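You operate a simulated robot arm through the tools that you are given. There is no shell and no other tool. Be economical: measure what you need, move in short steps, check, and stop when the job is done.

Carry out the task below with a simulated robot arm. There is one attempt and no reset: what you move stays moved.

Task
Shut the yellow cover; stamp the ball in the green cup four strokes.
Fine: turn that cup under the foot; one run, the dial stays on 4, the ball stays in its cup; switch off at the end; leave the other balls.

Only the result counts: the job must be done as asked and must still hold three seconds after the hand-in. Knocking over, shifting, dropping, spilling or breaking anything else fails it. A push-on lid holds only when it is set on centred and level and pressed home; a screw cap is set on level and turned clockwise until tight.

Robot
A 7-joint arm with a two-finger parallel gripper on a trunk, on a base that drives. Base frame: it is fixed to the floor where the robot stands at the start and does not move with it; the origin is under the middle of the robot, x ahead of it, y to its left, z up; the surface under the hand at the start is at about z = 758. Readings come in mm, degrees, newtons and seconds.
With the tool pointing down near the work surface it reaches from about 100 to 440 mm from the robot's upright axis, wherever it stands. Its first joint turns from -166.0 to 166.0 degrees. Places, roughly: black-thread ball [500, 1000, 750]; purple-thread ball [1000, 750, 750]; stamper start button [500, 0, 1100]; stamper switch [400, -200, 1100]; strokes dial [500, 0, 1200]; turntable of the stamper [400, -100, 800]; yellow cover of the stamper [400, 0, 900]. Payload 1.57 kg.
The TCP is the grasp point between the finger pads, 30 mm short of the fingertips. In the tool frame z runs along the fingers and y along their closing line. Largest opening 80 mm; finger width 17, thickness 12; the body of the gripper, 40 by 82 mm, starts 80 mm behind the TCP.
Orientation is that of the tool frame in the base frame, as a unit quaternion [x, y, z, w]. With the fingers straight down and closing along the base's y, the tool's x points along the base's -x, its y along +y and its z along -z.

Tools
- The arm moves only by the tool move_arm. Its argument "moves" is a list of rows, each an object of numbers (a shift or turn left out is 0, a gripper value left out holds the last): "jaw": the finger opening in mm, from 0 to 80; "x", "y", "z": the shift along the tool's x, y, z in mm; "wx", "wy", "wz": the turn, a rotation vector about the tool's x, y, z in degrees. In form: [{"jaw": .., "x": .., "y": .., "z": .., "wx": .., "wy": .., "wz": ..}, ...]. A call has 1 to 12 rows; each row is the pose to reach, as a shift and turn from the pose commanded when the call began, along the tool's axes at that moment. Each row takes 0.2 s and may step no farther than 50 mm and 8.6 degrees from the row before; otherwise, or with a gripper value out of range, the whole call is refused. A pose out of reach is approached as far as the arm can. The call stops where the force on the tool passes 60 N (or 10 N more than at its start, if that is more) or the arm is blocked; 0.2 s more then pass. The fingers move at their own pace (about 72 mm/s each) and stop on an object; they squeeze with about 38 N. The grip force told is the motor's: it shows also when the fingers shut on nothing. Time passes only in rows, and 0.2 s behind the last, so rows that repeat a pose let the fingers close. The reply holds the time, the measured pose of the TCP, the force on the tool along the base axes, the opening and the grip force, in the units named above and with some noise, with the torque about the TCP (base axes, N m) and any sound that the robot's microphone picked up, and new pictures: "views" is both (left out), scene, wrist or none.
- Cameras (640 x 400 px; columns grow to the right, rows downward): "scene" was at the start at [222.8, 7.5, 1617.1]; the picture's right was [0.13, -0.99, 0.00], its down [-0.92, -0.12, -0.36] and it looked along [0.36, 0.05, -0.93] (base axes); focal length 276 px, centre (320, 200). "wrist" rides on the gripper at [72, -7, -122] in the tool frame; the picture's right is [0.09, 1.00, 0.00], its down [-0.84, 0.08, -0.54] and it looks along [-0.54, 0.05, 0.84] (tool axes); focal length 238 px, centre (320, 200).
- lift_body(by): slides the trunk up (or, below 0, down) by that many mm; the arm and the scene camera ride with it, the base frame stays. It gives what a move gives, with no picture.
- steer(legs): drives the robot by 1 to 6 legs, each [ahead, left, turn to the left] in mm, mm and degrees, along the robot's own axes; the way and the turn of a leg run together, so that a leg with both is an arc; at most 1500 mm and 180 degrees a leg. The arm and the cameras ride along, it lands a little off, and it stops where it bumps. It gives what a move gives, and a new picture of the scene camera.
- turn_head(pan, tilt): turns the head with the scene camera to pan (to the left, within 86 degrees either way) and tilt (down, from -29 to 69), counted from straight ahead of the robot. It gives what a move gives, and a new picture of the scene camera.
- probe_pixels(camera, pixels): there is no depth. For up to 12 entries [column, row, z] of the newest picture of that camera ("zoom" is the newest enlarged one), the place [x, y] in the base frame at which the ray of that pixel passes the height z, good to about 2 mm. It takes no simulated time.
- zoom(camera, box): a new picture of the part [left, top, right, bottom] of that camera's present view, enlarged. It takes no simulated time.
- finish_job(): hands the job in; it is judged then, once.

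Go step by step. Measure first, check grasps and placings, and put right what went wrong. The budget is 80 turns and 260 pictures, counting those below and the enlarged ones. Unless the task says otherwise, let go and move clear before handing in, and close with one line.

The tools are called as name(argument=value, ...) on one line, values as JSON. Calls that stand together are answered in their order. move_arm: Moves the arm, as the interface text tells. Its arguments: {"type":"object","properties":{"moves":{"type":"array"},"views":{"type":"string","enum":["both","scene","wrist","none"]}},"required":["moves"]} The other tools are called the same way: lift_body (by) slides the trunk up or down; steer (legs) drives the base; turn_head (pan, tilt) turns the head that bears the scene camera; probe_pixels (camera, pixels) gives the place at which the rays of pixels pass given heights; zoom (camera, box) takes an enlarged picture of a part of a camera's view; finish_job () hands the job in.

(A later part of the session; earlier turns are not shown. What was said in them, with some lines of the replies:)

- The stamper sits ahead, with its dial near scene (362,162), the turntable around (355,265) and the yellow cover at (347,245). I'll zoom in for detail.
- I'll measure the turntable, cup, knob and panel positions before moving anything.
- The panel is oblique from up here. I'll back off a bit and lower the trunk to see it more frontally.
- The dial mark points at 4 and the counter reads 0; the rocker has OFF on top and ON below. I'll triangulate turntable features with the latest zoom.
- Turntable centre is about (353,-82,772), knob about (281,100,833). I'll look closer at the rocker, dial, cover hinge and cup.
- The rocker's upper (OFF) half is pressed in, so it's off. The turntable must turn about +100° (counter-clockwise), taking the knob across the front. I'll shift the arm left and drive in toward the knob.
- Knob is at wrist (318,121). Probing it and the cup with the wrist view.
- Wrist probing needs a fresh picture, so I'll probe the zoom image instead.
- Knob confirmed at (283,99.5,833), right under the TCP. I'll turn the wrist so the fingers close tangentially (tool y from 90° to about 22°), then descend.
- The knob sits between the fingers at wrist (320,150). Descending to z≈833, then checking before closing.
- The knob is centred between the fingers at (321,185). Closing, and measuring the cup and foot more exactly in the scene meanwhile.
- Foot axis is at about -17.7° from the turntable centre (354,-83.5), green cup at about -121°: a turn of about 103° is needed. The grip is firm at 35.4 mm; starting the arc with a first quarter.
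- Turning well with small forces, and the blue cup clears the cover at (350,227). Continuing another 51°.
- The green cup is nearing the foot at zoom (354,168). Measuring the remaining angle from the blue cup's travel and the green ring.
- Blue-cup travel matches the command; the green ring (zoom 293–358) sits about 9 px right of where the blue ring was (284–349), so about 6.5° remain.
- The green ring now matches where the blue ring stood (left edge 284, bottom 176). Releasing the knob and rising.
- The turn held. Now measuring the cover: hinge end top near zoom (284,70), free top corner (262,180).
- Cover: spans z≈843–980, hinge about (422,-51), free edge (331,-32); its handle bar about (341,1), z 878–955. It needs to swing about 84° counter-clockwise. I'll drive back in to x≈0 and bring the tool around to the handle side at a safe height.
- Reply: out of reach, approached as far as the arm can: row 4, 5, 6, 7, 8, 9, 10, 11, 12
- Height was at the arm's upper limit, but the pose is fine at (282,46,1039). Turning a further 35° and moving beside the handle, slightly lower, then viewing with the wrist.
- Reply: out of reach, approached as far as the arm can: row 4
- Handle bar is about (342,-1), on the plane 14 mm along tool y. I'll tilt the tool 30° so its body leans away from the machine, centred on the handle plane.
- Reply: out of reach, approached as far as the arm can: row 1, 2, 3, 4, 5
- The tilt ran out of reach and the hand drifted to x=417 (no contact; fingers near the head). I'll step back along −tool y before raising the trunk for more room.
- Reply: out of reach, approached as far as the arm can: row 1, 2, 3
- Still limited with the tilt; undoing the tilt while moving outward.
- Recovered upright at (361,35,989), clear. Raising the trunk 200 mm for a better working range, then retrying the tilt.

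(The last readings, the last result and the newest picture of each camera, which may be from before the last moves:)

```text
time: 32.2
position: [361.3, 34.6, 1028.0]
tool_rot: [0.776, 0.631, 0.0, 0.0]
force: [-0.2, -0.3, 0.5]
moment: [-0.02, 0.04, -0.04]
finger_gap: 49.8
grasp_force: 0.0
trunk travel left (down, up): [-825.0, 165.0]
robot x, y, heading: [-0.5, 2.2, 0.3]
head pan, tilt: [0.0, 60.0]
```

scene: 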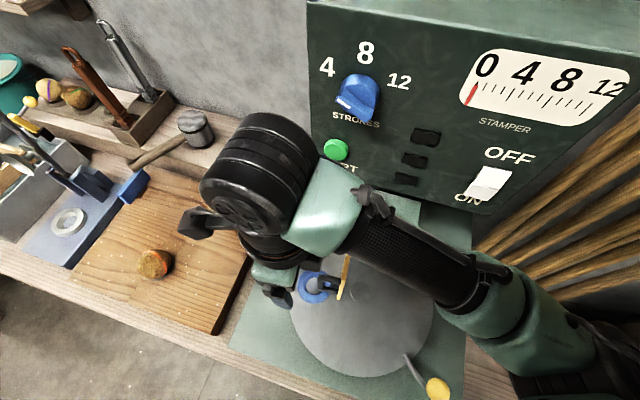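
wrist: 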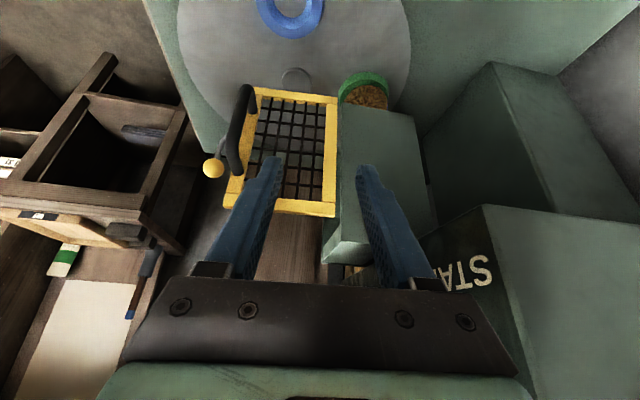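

move_arm(moves=[{"y": -5, "x": 5, "wy": -7.5}, {"y": -11, "x": 10, "wy": -15}, {"y": -11, "x": 15, "wy": -22.5}, {"y": -11, "x": 15, "wy": -30}, {"y": -11, "x": 15, "wy": -30}])

```text
time: 33.4
position: [357.6, 49.1, 1024.9]
tool_rot: [0.75, 0.609, -0.2, 0.163]
force: [-0.1, 0.7, -0.9]
moment: [-0.01, 0.01, -0.01]
finger_gap: 50.0
grasp_force: 0.0
out of reach, approached as far as the arm can: row 4, 5
trunk travel left (down, up): [-825.0, 165.0]
robot x, y, heading: [-2.5, 2.8, 0.2]
head pan, tilt: [0.0, 60.0]
```

scene: 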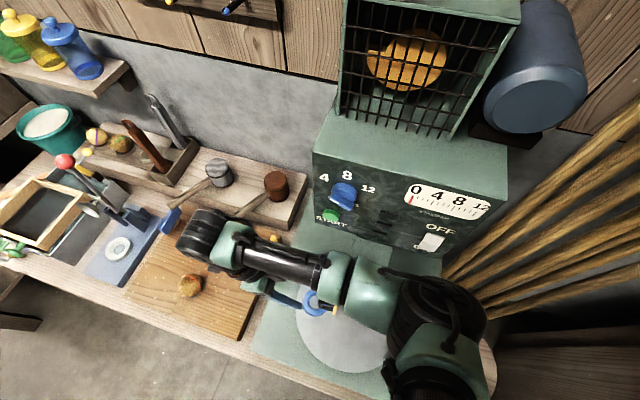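
wrist: 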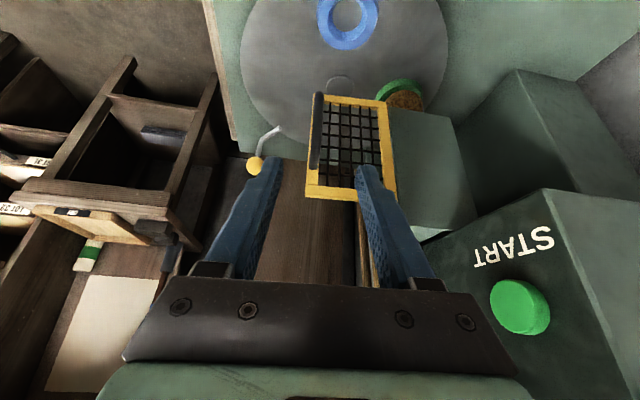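

Nearly there; the remaining path is basically straight along tool z. Approaching with the jaws 50 open around the handle.

move_arm(moves=[{"y": -4.5, "x": 3, "z": 30}, {"y": -4.5, "x": 6, "z": 60}, {"y": -4.5, "x": 8, "z": 85}], views="wrist")

zoom(camera="wrist", box=[220, 80, 420, 280])

```text
time: 34.2
position: [344.7, 15.0, 947.8]
tool_rot: [0.75, 0.609, -0.201, 0.163]
force: [-0.2, -0.2, 0.0]
moment: [-0.01, -0.01, 0.0]
finger_gap: 50.0
grasp_force: 0.1
trunk travel left (down, up): [-825.0, 165.0]
robot x, y, heading: [-3.8, 0.8, 0.2]
head pan, tilt: [0.0, 60.0]
```

wrist: 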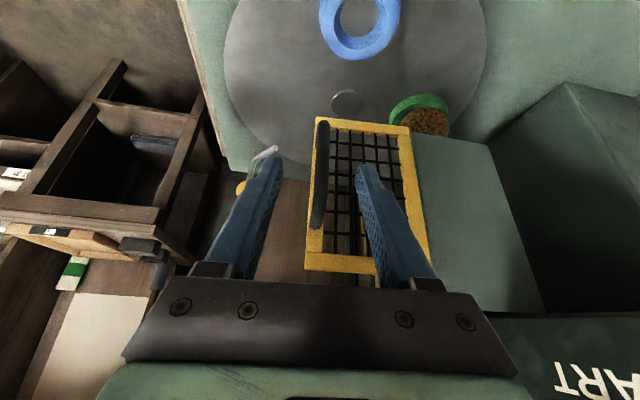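

```text
2.00 times, centred on (320, 180) of wrist
```

zoom: 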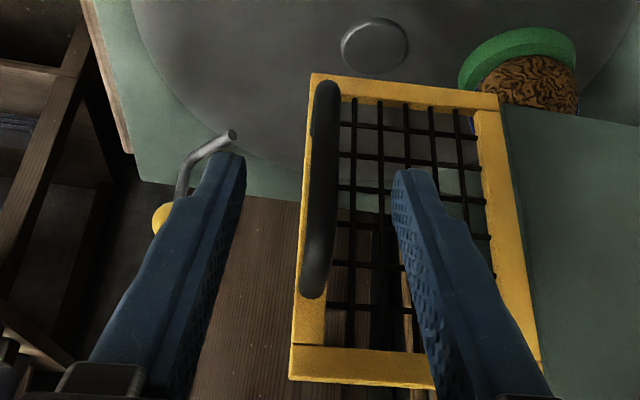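

The handle (column 320) lies midway between the fingertips (277 and 357). Going the last 28 mm in.

move_arm(moves=[{"z": 15}, {"z": 28}, {"z": 28}], views="wrist")

zoom(camera="wrist", box=[220, 80, 420, 280])

```text
time: 35.0
position: [343.5, 0.1, 922.8]
tool_rot: [0.75, 0.609, -0.201, 0.163]
force: [-0.7, 0.6, 0.6]
moment: [0.03, 0.0, 0.03]
finger_gap: 49.9
grasp_force: 0.0
trunk travel left (down, up): [-825.0, 165.0]
robot x, y, heading: [-3.4, -3.5, 0.1]
head pan, tilt: [0.0, 60.0]
```

wrist: 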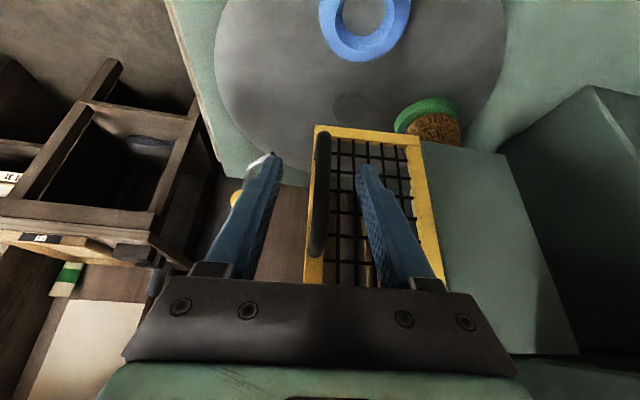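

```text
2.00 times, centred on (320, 180) of wrist
```

zoom: 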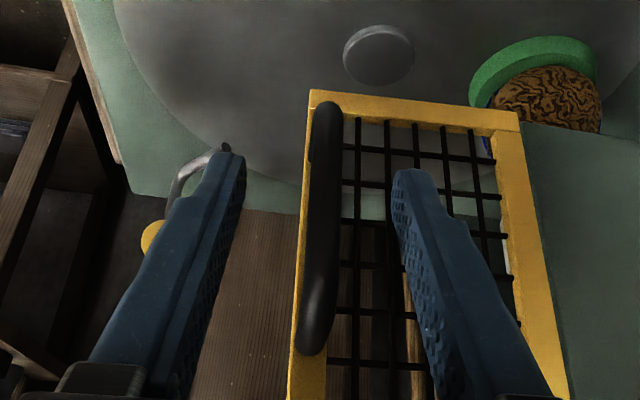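

Fingers straddle the handle without contact. Closing on it.

move_arm(moves=[{"jaw": 3}, {"jaw": 3}, {"jaw": 3}, {"jaw": 3}], views="wrist")

```text
time: 36.0
position: [343.8, -0.3, 923.5]
tool_rot: [0.75, 0.608, -0.2, 0.164]
force: [3.8, -3.1, 1.7]
moment: [-0.16, 0.09, -0.05]
finger_gap: 9.7
grasp_force: 27.8
trunk travel left (down, up): [-825.0, 165.0]
robot x, y, heading: [-1.2, -0.7, -0.1]
head pan, tilt: [0.0, 60.0]
```

wrist: 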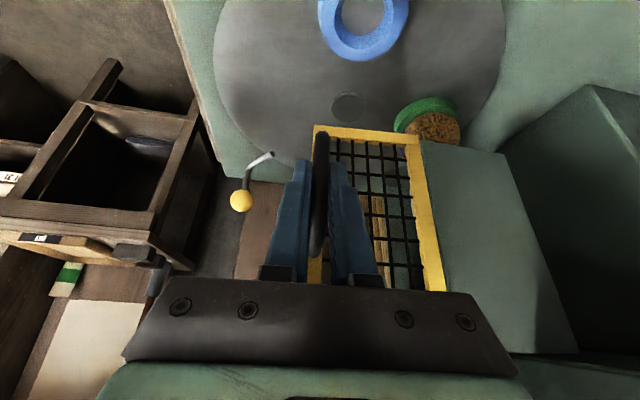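

Handle held (9.7 mm). Probing the hinge line before the arc.

zoom(camera="wrist", box=[270, 100, 470, 320])

probe_pixels(camera="wrist", pixels=[[314, 127, 843], [421, 145, 843], [421, 145, 850], [444, 287, 970], [444, 287, 980]])

```text
1.82 times, centred on (370, 210) of wrist
```

zoom: 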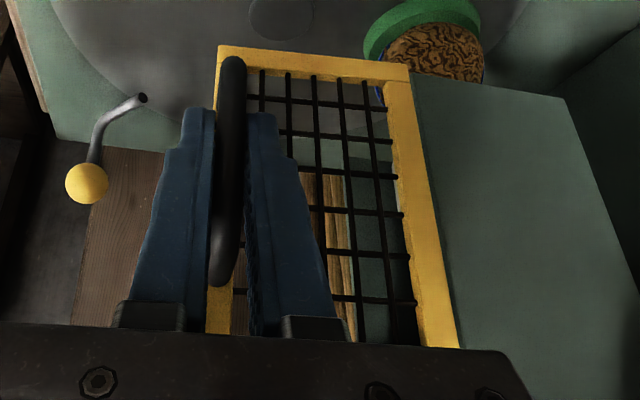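

```text
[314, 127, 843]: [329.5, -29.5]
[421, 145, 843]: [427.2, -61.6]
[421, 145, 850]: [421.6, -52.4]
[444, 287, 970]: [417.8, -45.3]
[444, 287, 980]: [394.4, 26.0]
```

Hinge at about (422,-51), radius about 93 mm. Swinging the cover the first 40° counter-clockwise about the hinge.

move_arm(moves=[{"x": -5.4, "y": -2.2, "z": 3.1, "wx": -2, "wz": -3.46}, {"x": -10.8, "y": -3.8, "z": 6.2, "wx": -4, "wz": -6.93}, {"x": -22, "y": -5.9, "z": 12.7, "wx": -8, "wz": -13.86}, {"x": -33.3, "y": -6.1, "z": 19.2, "wx": -12, "wz": -20.8}, {"x": -44.5, "y": -4.5, "z": 25.7, "wx": -16, "wz": -27.7}, {"x": -55.4, "y": -1.2, "z": 32, "wx": -20, "wz": -34.6}])

```text
time: 37.4
position: [328.1, -61.8, 923.1]
tool_rot: [0.497, 0.829, -0.133, 0.219]
force: [-5.4, -1.6, -1.1]
moment: [0.35, -0.13, -0.03]
finger_gap: 9.8
grasp_force: 28.1
trunk travel left (down, up): [-825.0, 165.0]
robot x, y, heading: [-2.8, 0.8, 0.2]
head pan, tilt: [0.0, 60.0]
```

scene: 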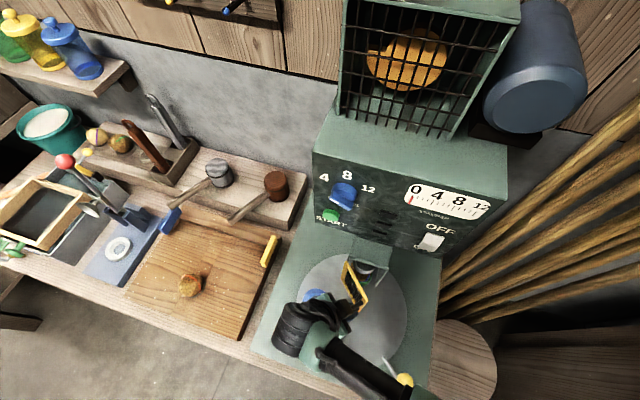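
wrist: 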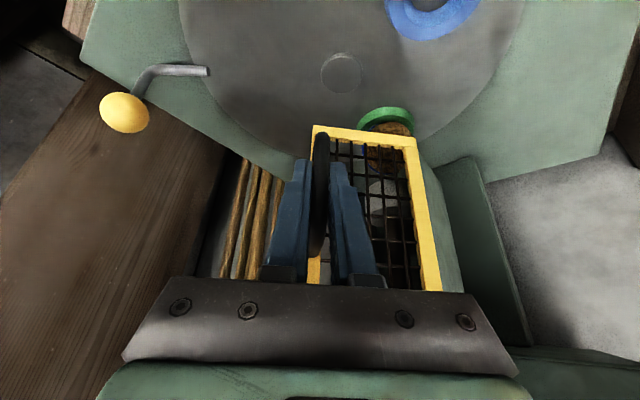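

The cover swings freely (forces ~5 N). Repeating the same arc for another 40°.

move_arm(moves=[{"x": -5.4, "y": -2.2, "z": 3.1, "wx": -2, "wz": -3.46}, {"x": -10.8, "y": -3.8, "z": 6.2, "wx": -4, "wz": -6.93}, {"x": -22, "y": -5.9, "z": 12.7, "wx": -8, "wz": -13.86}, {"x": -33.3, "y": -6.1, "z": 19.2, "wx": -12, "wz": -20.8}, {"x": -44.5, "y": -4.5, "z": 25.7, "wx": -16, "wz": -27.7}, {"x": -55.4, "y": -1.2, "z": 32, "wx": -20, "wz": -34.6}])

zoom(camera="wrist", box=[270, 90, 510, 310])

```text
time: 38.8
position: [356.8, -123.5, 923.4]
tool_rot: [0.184, 0.948, -0.053, 0.254]
force: [-13.3, -14.4, -4.5]
moment: [0.65, 0.35, -0.05]
finger_gap: 9.9
grasp_force: 28.2
trunk travel left (down, up): [-825.0, 165.0]
robot x, y, heading: [-2.0, 0.4, 0.3]
head pan, tilt: [0.0, 60.0]
```

scene: 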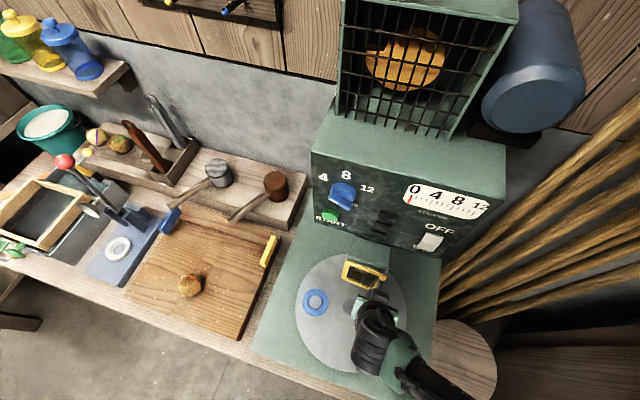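
wrist: 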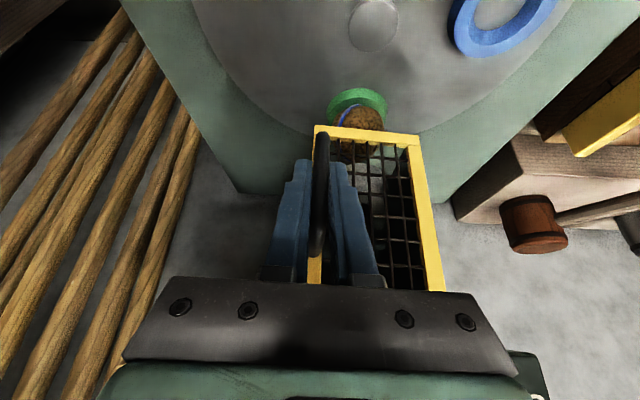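

```text
1.82 times, centred on (390, 200) of wrist
```

zoom: 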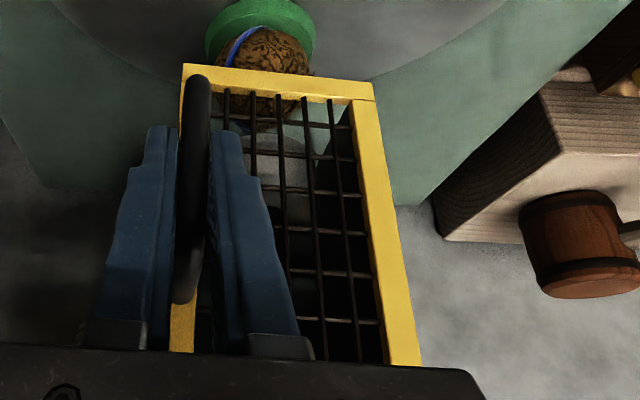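

Nearly shut; forces modest. Pushing a further 3°, then 6°, stopping on resistance.

move_arm(moves=[{"x": -2, "y": -0.8, "z": 1.2, "wx": -0.75, "wz": -1.3}, {"x": -4, "y": -1.6, "z": 2.3, "wx": -1.5, "wz": -2.6}, {"x": -6, "y": -2.3, "z": 3.4, "wx": -2.2, "wz": -3.9}], views="scene")

zoom(camera="scene", box=[310, 235, 420, 325])

```text
time: 39.6
position: [361.3, -128.3, 923.8]
tool_rot: [0.149, 0.954, -0.044, 0.256]
force: [-15.0, -21.1, -1.0]
moment: [0.6, -0.12, -0.09]
finger_gap: 9.9
grasp_force: 28.3
trunk travel left (down, up): [-825.0, 165.0]
robot x, y, heading: [0.5, 1.6, 0.2]
head pan, tilt: [0.0, 60.0]
```

scene: 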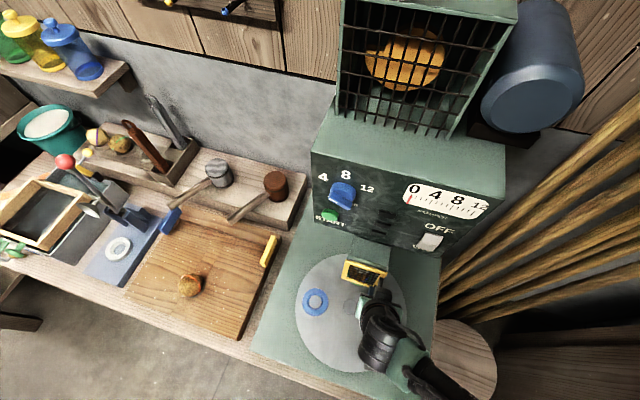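

```text
4.44 times, centred on (365, 280) of scene
```

zoom: 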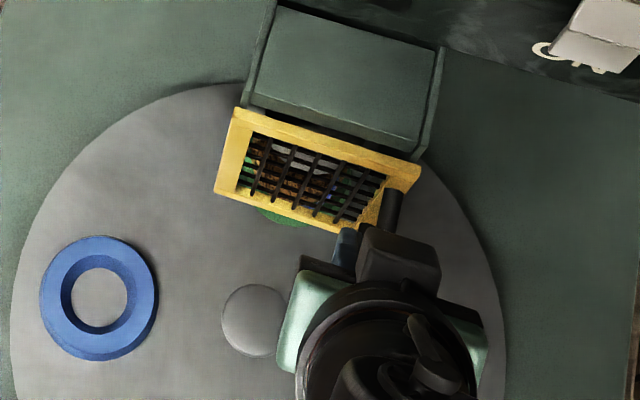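

The cover's top edge now lies parallel to the head front. There's ~25 N sideways load, so I'll ease 2 mm right and press 4 mm further in to check it's against its stop.

move_arm(moves=[{"y": -2}, {"x": -1.7, "y": -2, "z": 1}, {"x": -3.5, "y": -2, "z": 2}, {"x": -5.2, "y": -2, "z": 3}], views="none")

zoom(camera="scene", box=[310, 235, 420, 325])

```text
time: 40.6
position: [363.8, -129.3, 923.0]
tool_rot: [0.149, 0.955, -0.042, 0.255]
force: [-29.3, -15.8, 3.7]
moment: [0.59, -0.22, -0.09]
finger_gap: 10.4
grasp_force: 28.4
trunk travel left (down, up): [-825.0, 165.0]
robot x, y, heading: [-1.2, -0.0, 0.3]
head pan, tilt: [0.0, 60.0]
```

```text
4.44 times, centred on (365, 280) of scene
```

zoom: 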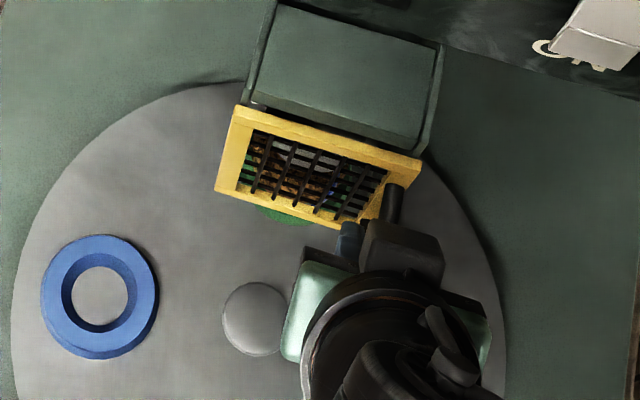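

Resistance rises to ~28 N and the edge is now flush; pressing slightly more, then releasing and backing straight out.

move_arm(moves=[{"x": -2.5, "z": 1.5}, {"x": -3.5, "z": 2}, {"x": -1, "z": 0.6, "jaw": 3}, {"x": 0, "jaw": 50}, {"jaw": 50}, {"jaw": 50, "z": -30}, {"z": -65}, {"z": -100}])

zoom(camera="scene", box=[310, 235, 420, 325])

```text
time: 42.4
position: [319.4, -111.5, 1009.7]
tool_rot: [0.146, 0.954, -0.04, 0.257]
force: [0.3, 0.1, 0.2]
moment: [-0.02, 0.01, 0.02]
finger_gap: 50.1
grasp_force: 0.2
trunk travel left (down, up): [-825.0, 165.0]
robot x, y, heading: [-2.3, 0.4, 0.1]
head pan, tilt: [0.0, 60.0]
```

scene: 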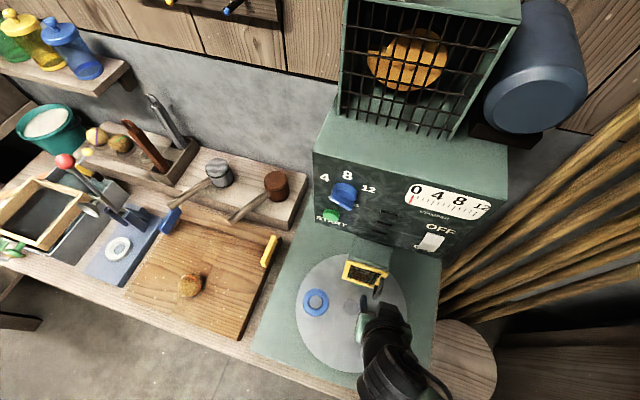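
wrist: 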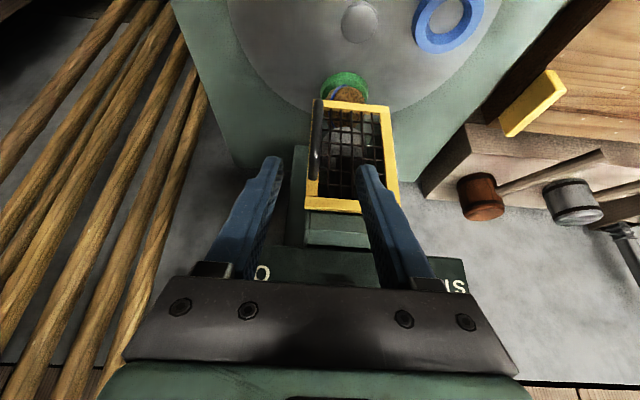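

```text
4.44 times, centred on (365, 280) of scene
```

zoom: 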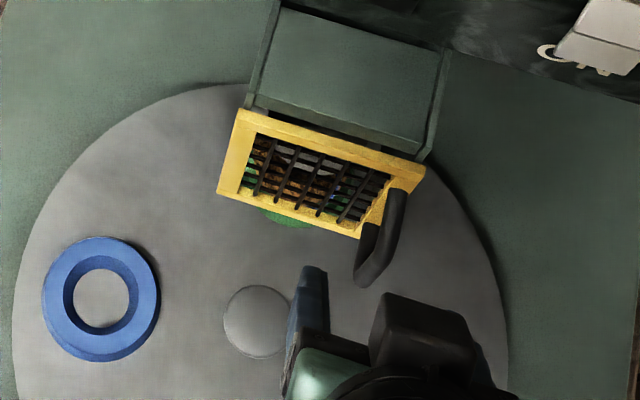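

zoom(camera="wrist", box=[270, 80, 430, 280])

```text
2.00 times, centred on (350, 180) of wrist
```

zoom: 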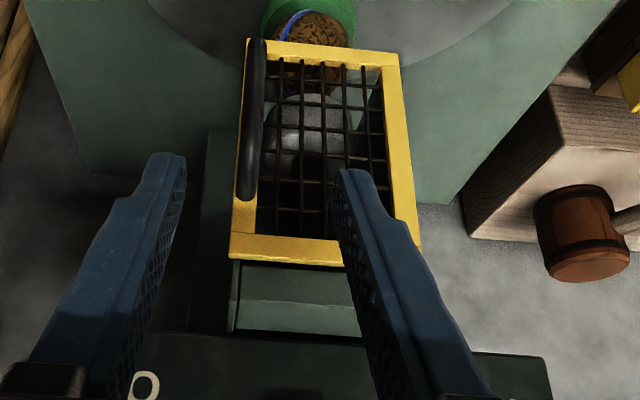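

The cover spans the opening squarely. Now the panel: triangulating START (scene 330,216) and the rocker (431,241).

zoom(camera="scene", box=[300, 160, 500, 260])

```text
3.20 times, centred on (400, 210) of scene
```

zoom: 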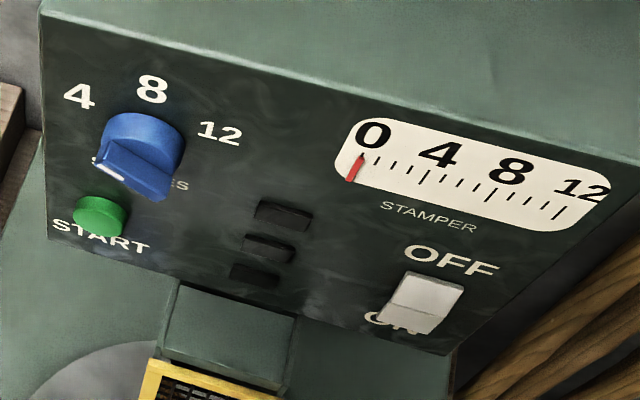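

probe_pixels(camera="zoom", pixels=[[99, 217, 1083], [99, 217, 1075], [432, 280, 1095], [432, 280, 1085], [415, 310, 1070], [415, 310, 1060], [600, 190, 1150], [45, 238, 1050], [455, 355, 1050], [455, 355, 1040]])

```text
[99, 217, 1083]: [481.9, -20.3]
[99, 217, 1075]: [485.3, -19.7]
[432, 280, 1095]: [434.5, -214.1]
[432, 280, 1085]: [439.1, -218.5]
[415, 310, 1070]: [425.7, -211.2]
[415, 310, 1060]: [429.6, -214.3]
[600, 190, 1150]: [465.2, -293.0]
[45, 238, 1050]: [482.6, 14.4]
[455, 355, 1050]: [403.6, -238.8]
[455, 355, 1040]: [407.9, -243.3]
```

START is about (483,-20,1079); the rocker about (435,-210), fold near z≈1080, ON half around z≈1063, OFF half around z≈1098. I'll close the jaws, back up and tilt the tool horizontal facing the panel.

move_arm(moves=[{"x": 0.7, "z": -12, "wy": -8.5, "jaw": 0}, {"x": 1.4, "z": -24, "wy": -17}, {"x": 2.1, "z": -36, "wy": -25.5}, {"x": 2.8, "z": -48, "wy": -34}, {"x": 3.5, "z": -60, "wy": -42.5}, {"x": 4.2, "z": -72, "wy": -51}, {"x": 4.6, "z": -72, "wy": -59.5}])

```text
time: 44.0
position: [306.8, -253.6, 1095.6]
tool_rot: [0.159, 0.699, -0.092, 0.691]
force: [1.0, 3.0, 1.8]
moment: [-0.04, 0.11, -0.23]
finger_gap: 0.3
grasp_force: 21.5
out of reach, approached as far as the arm can: row 1, 2, 3, 4, 5, 6, 7
trunk travel left (down, up): [-825.0, 165.0]
robot x, y, heading: [-2.1, 1.8, -0.1]
head pan, tilt: [0.0, 60.0]
```

scene: 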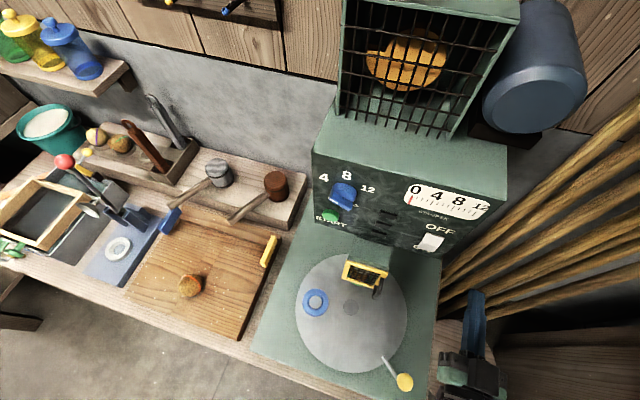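
wrist: 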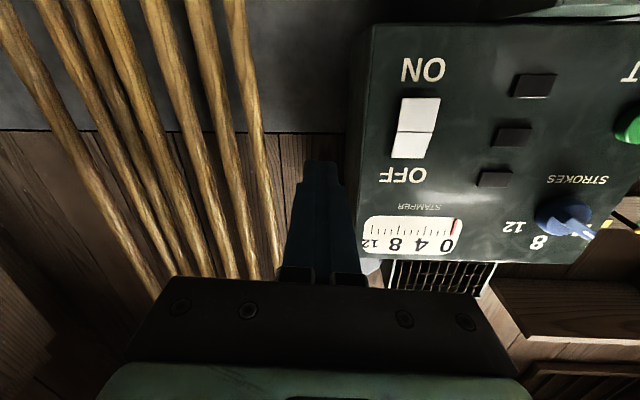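

Too close for a horizontal tool—the arm swung right to (307,-254,1096), untouched. I'll back the base off 130 mm and look at the panel with the wrist camera.

steer(legs=[[-130, 0, 0]])

move_arm(moves=[{"y": 10}, {"y": 30}, {"y": 50}])

```text
time: 45.3
position: [180.9, -242.3, 1098.2]
tool_rot: [0.11, 0.706, -0.108, 0.692]
force: [0.4, -1.1, -0.4]
moment: [0.01, 0.02, 0.01]
finger_gap: 0.1
grasp_force: 21.2
trunk travel left (down, up): [-825.0, 165.0]
robot x, y, heading: [-133.7, -1.7, -0.3]
head pan, tilt: [0.0, 60.0]
```

scene: 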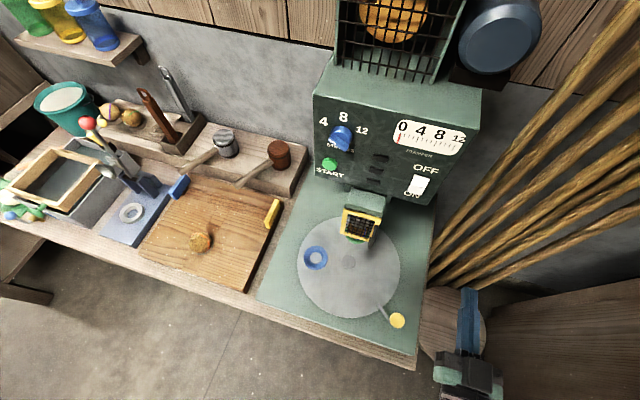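

```text
time: 46.1
position: [211.2, -229.1, 1107.4]
tool_rot: [0.109, 0.706, -0.106, 0.691]
force: [-0.1, -0.5, 0.4]
moment: [0.03, 0.03, 0.01]
finger_gap: 0.0
grasp_force: 21.0
out of reach, approached as far as the arm can: row 1, 2, 3
trunk travel left (down, up): [-825.0, 165.0]
robot x, y, heading: [-133.2, -3.9, 0.0]
head pan, tilt: [0.0, 60.0]
```

scene: 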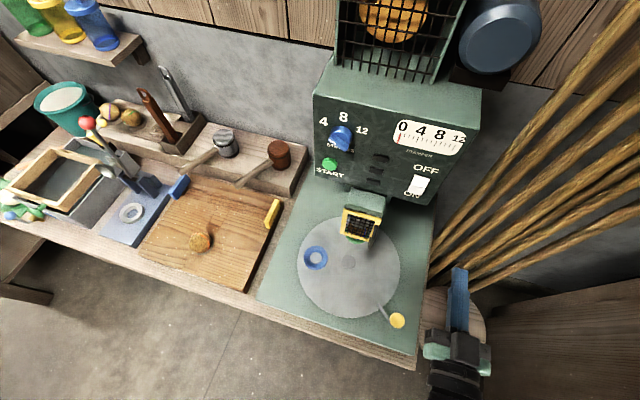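
wrist: 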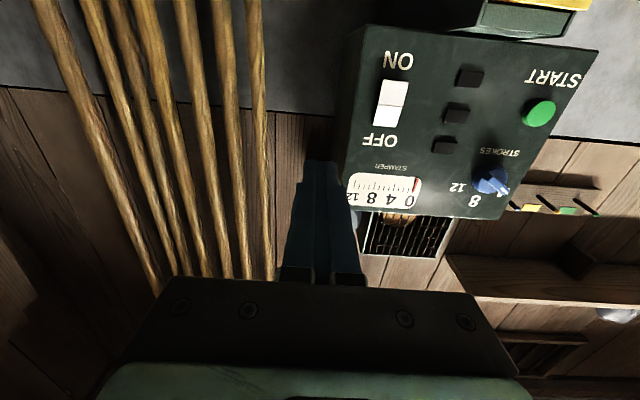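

The tool is now horizontal, facing along (0.953,-0.30,0). Probing rocker and START from this low wrist view to intersect with the panel plane.

zoom(camera="wrist", box=[340, 30, 600, 220])

probe_pixels(camera="wrist", pixels=[[391, 104, 1080], [391, 104, 1060], [395, 80, 1060], [385, 126, 1100], [540, 112, 1080], [540, 112, 1075], [340, 185, 1100], [360, 27, 1045]])

```text
2.11 times, centred on (470, 125) of wrist
```

zoom: 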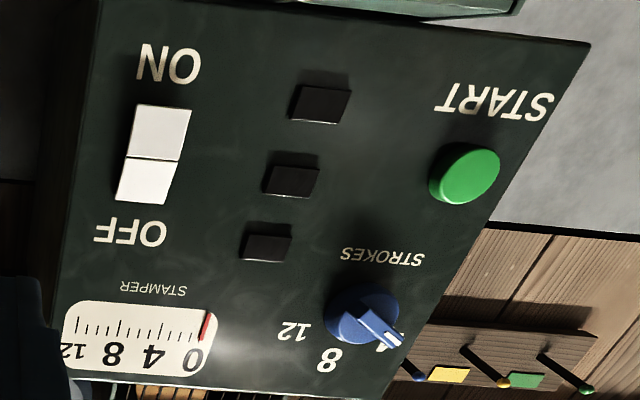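

```text
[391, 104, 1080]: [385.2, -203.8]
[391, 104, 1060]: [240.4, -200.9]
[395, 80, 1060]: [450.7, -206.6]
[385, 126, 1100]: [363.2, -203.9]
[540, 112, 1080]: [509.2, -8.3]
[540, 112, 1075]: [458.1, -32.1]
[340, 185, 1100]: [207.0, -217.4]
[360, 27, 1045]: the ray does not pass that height
```

START ≈ (484,-20,1077); rocker fold ≈ (426,-205,1086), with its ON half centred near z 1071. Moving forward and left to stand in front of the ON half, about 25 mm short.

move_arm(moves=[{"z": 30, "x": 5}, {"z": 60, "x": 10, "y": 15}, {"z": 80, "x": 20, "y": 40}, {"z": 100, "x": 30, "y": 65}, {"z": 115, "x": 39, "y": 87}, {"z": 115, "x": 39, "y": 87}])

```text
time: 47.5
position: [346.7, -181.7, 1065.6]
tool_rot: [0.11, 0.706, -0.108, 0.691]
force: [-0.1, 0.2, 0.6]
moment: [0.0, 0.0, -0.03]
finger_gap: 0.0
grasp_force: 21.1
trunk travel left (down, up): [-825.0, 165.0]
robot x, y, heading: [-131.3, 2.4, -0.0]
head pan, tilt: [0.0, 60.0]
```

scene: 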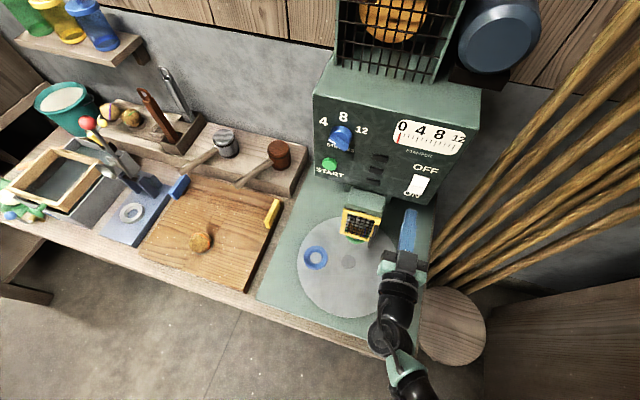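
wrist: 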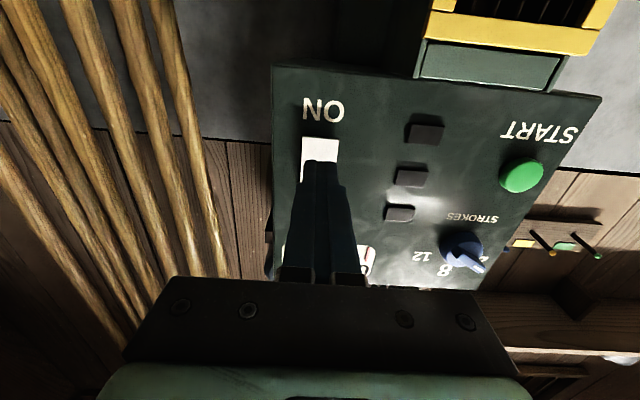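

Tip is at a≈415 along the panel axis, aligned laterally (-69 vs -68) and at z≈1065. Advancing gently to press ON.

move_arm(moves=[{"x": -2, "z": 15}, {"x": -2, "z": 30}, {"x": -2, "z": 36}, {"x": -2, "z": 40}, {"x": -2, "z": 44}], views="wrist")

```text
time: 48.7
position: [388.8, -195.6, 1066.4]
tool_rot: [0.11, 0.706, -0.107, 0.691]
force: [-0.6, 0.8, 0.4]
moment: [-0.03, -0.01, 0.03]
finger_gap: 0.1
grasp_force: 21.9
trunk travel left (down, up): [-825.0, 165.0]
robot x, y, heading: [-130.3, -2.5, -0.1]
head pan, tilt: [0.0, 60.0]
```

wrist: 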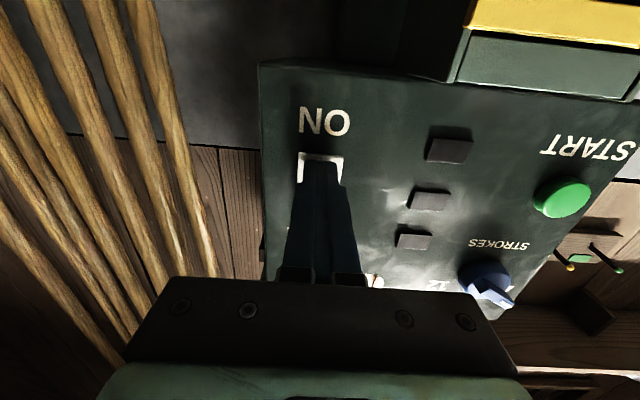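

No contact yet (tip a≈460); the tip sits over the white ON half. Continuing in 3 mm steps.

move_arm(moves=[{"z": 3}, {"z": 6}, {"z": 9}, {"z": 12}], views="wrist")

```text
time: 49.7
position: [394.5, -196.4, 1066.5]
tool_rot: [0.108, 0.706, -0.106, 0.692]
force: [-52.3, 11.7, -5.9]
moment: [-0.31, -0.17, -0.22]
finger_gap: 0.0
grasp_force: 21.0
trunk travel left (down, up): [-825.0, 165.0]
robot x, y, heading: [-128.0, -1.5, 0.0]
head pan, tilt: [0.0, 60.0]
```

wrist: 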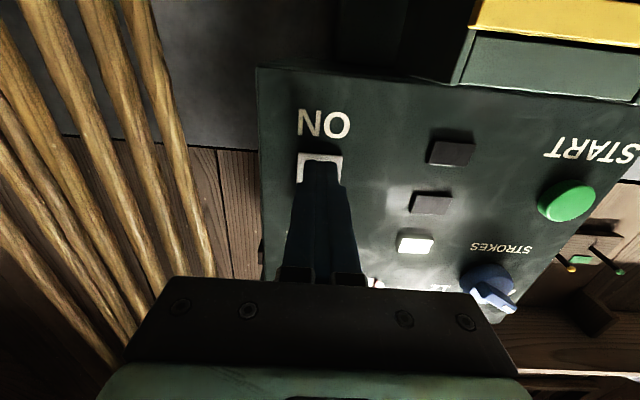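

The top lamp at (416,242) lit: power is on. Backing off and moving across to START.

move_arm(moves=[{"z": -25}, {"z": -50}, {"z": -50, "y": 45, "x": -5}, {"z": -50, "y": 90, "x": -11}, {"z": -50, "y": 135, "x": -11}, {"z": -50, "y": 180, "x": -11}, {"z": -50, "y": 195, "x": -11}, {"z": -50, "y": 195, "x": -11}])

zoom(camera="scene", box=[300, 90, 480, 250])

```text
time: 51.5
position: [413.5, 1.4, 1079.0]
tool_rot: [0.109, 0.706, -0.107, 0.691]
force: [-0.2, -0.1, -0.3]
moment: [0.03, 0.03, -0.02]
finger_gap: 0.0
grasp_force: 21.4
trunk travel left (down, up): [-825.0, 165.0]
robot x, y, heading: [-129.5, -0.4, 0.0]
head pan, tilt: [0.0, 60.0]
```

scene: 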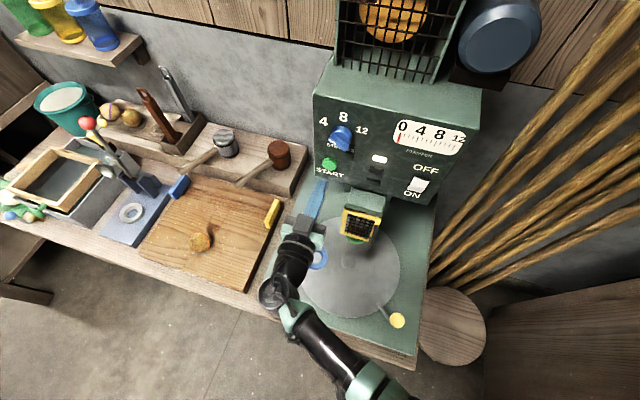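
wrist: 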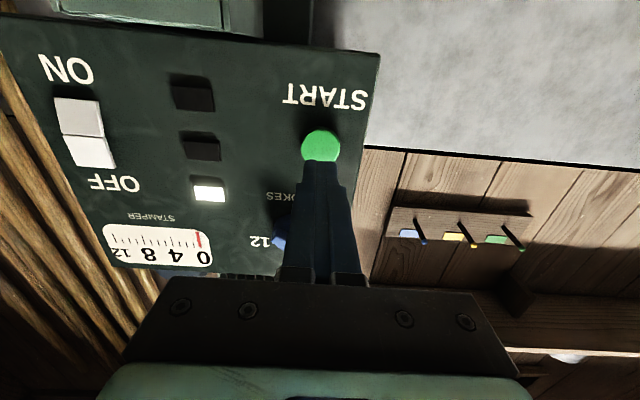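

```text
2.50 times, centred on (390, 170) of scene
```

zoom: 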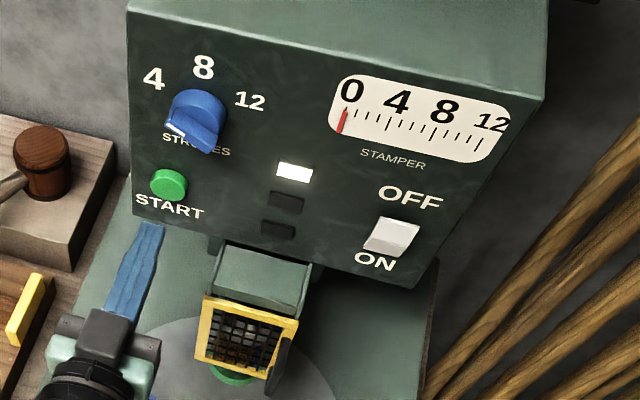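

The tip is centred on START (320,147). The dial mark still points at 4. Advancing to press it once.

move_arm(moves=[{"z": 15}, {"z": 30}, {"z": 37}, {"z": 40}, {"z": 43}, {"z": 46}], views="wrist")

```text
time: 52.9
position: [456.2, -11.0, 1078.4]
tool_rot: [0.109, 0.706, -0.107, 0.692]
force: [-2.6, 0.4, -1.1]
moment: [-0.02, -0.01, 0.01]
finger_gap: 0.0
grasp_force: 21.0
trunk travel left (down, up): [-825.0, 165.0]
robot x, y, heading: [-132.2, -0.2, -0.3]
head pan, tilt: [0.0, 60.0]
heard: click
```

wrist: 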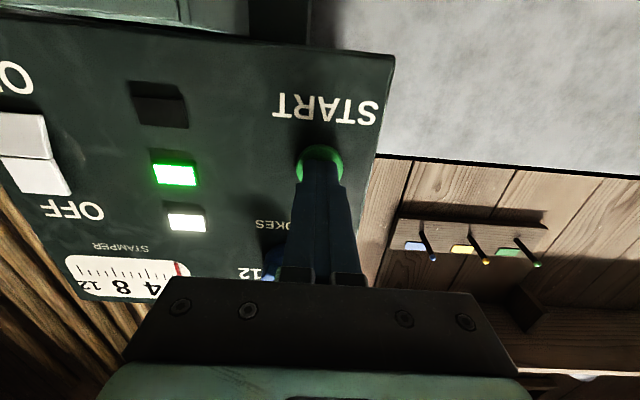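

A click and the green lamp (175,173) lit: it's running. Backing off the button and watching the counter.

move_arm(moves=[{"z": -25}, {"z": -50}, {"z": -50}, {"z": -50}], views="scene")

zoom(camera="scene", box=[300, 90, 480, 250])

```text
time: 53.9
position: [407.6, 2.8, 1079.1]
tool_rot: [0.109, 0.706, -0.107, 0.691]
force: [0.7, -0.3, 0.0]
moment: [0.01, 0.03, -0.03]
finger_gap: 0.0
grasp_force: 21.2
trunk travel left (down, up): [-825.0, 165.0]
robot x, y, heading: [-129.8, 1.7, -0.1]
head pan, tilt: [0.0, 60.0]
```

scene: 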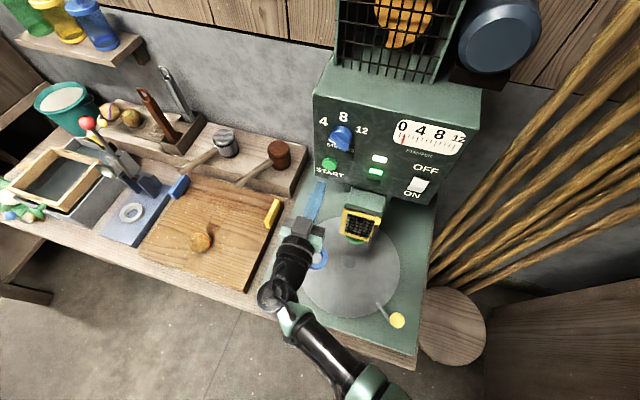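

```text
2.50 times, centred on (390, 170) of scene
```

zoom: 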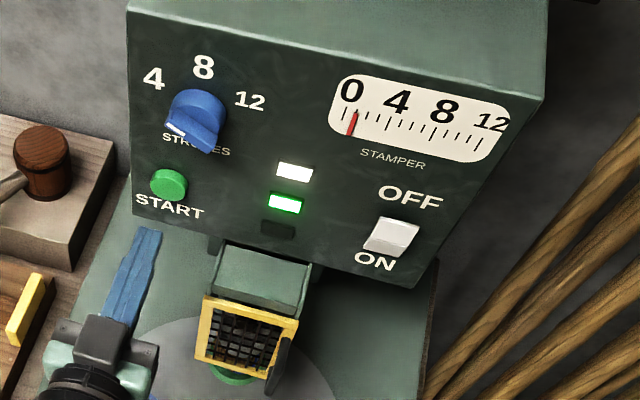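

The counter shows about 1 stroke. Meanwhile moving back in front of the rocker's OFF half (z≈1104), well short of it.

move_arm(moves=[{"y": -45, "x": -8}, {"y": -90, "x": -16}, {"y": -135, "x": -26}, {"y": -180, "x": -26}, {"y": -194, "x": -26}, {"y": -194, "x": -26}, {"y": -194, "x": -26}, {"y": -194, "x": -26}])

zoom(camera="scene", box=[300, 90, 480, 250])

```text
time: 55.7
position: [349.8, -181.8, 1103.4]
tool_rot: [0.108, 0.707, -0.106, 0.691]
force: [0.5, -0.4, 0.3]
moment: [-0.01, -0.02, 0.0]
finger_gap: 0.0
grasp_force: 20.8
trunk travel left (down, up): [-825.0, 165.0]
robot x, y, heading: [-127.3, -3.2, -0.1]
head pan, tilt: [0.0, 60.0]
```

scene: 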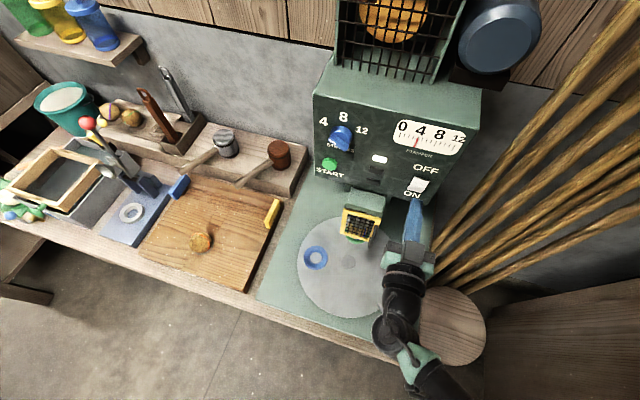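
wrist: 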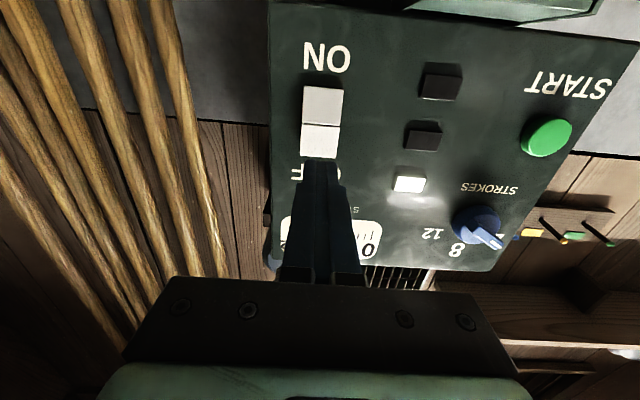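

```text
2.50 times, centred on (390, 170) of scene
```

zoom: 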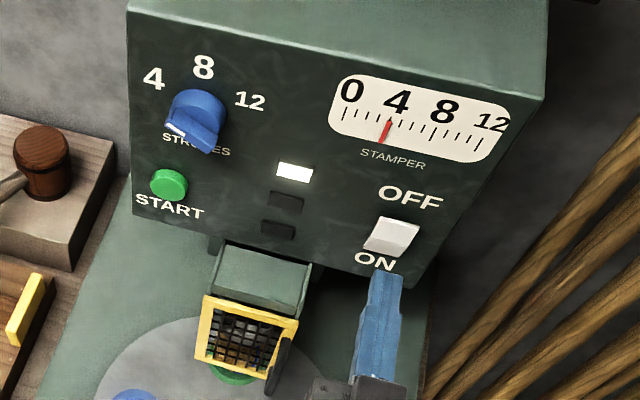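

The counter stands at 4 and the green lamp is out: the run is complete. Pressing the OFF half now.

move_arm(moves=[{"z": 15}, {"z": 30}, {"z": 38}, {"z": 42}, {"z": 45}, {"z": 48}, {"z": 51}, {"z": 54}], views="wrist")

```text
time: 57.5
position: [394.3, -195.0, 1103.8]
tool_rot: [0.108, 0.706, -0.106, 0.692]
force: [-51.5, 11.2, -4.0]
moment: [-0.12, 0.64, -0.13]
finger_gap: 0.2
grasp_force: 21.1
trunk travel left (down, up): [-825.0, 165.0]
robot x, y, heading: [-134.5, -2.6, 0.1]
head pan, tilt: [0.0, 60.0]
```

wrist: 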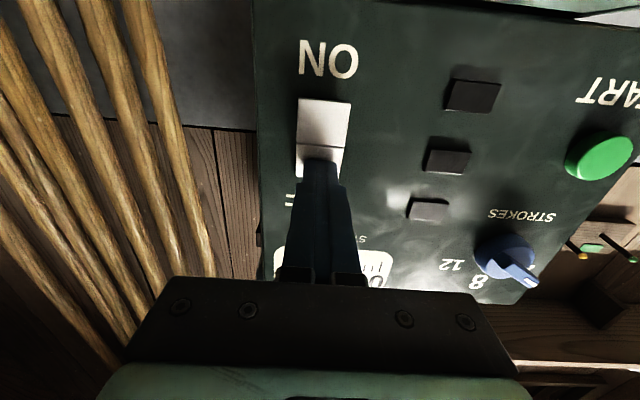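

All lamps are out, so the switch is off. Backing clear and doing a final check of rocker, cover, cup and ball.

move_arm(moves=[{"z": -25}, {"z": -50}, {"z": -80}, {"z": -80, "y": -40}])

zoom(camera="scene", box=[300, 90, 480, 250])

zoom(camera="scene", box=[320, 180, 410, 260])

```text
time: 58.5
position: [312.3, -211.0, 1106.7]
tool_rot: [0.11, 0.705, -0.107, 0.692]
force: [0.1, -0.1, 0.2]
moment: [-0.03, -0.03, 0.01]
finger_gap: 0.0
grasp_force: 21.5
trunk travel left (down, up): [-825.0, 165.0]
robot x, y, heading: [-133.0, -0.4, -0.0]
head pan, tilt: [0.0, 60.0]
```

scene: 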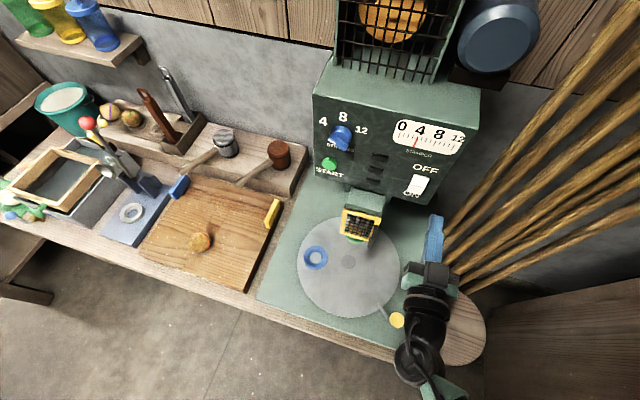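
wrist: 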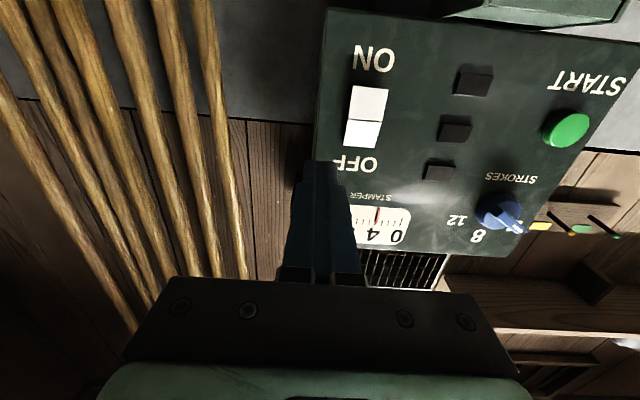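

```text
2.50 times, centred on (390, 170) of scene
```

zoom: 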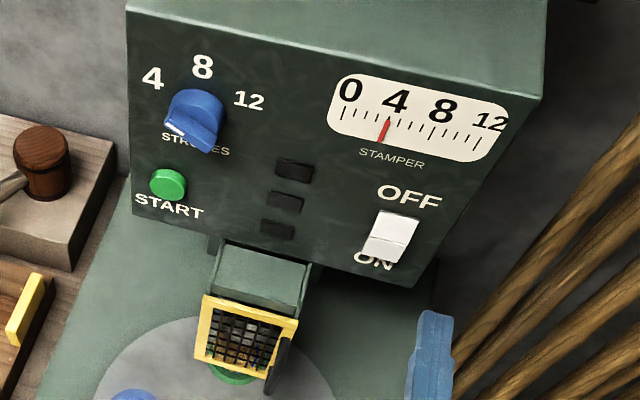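

```text
5.00 times, centred on (365, 220) of scene
```

zoom: 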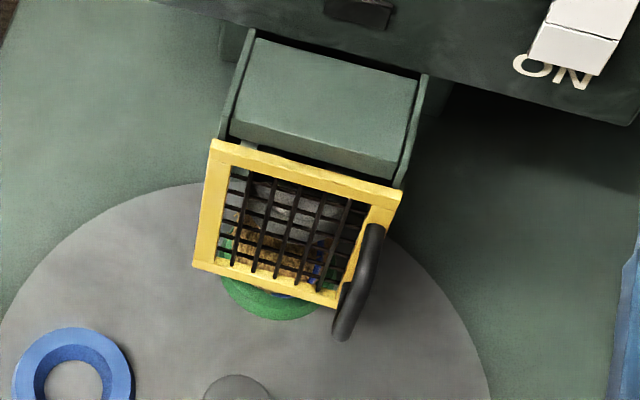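

The counter reads 4, the lamps are out, the rocker is at OFF, the cover is shut and the ball is in the green cup. The hand is clear, so I'm handing in.

finish_job()

```text
The job is handed in.
```

The yellow cover is shut, and the ball in the green cup was stamped four strokes in one run. The dial stayed on 4, the ball is still in its cup, the other balls were left alone, and the stamper is switched off.
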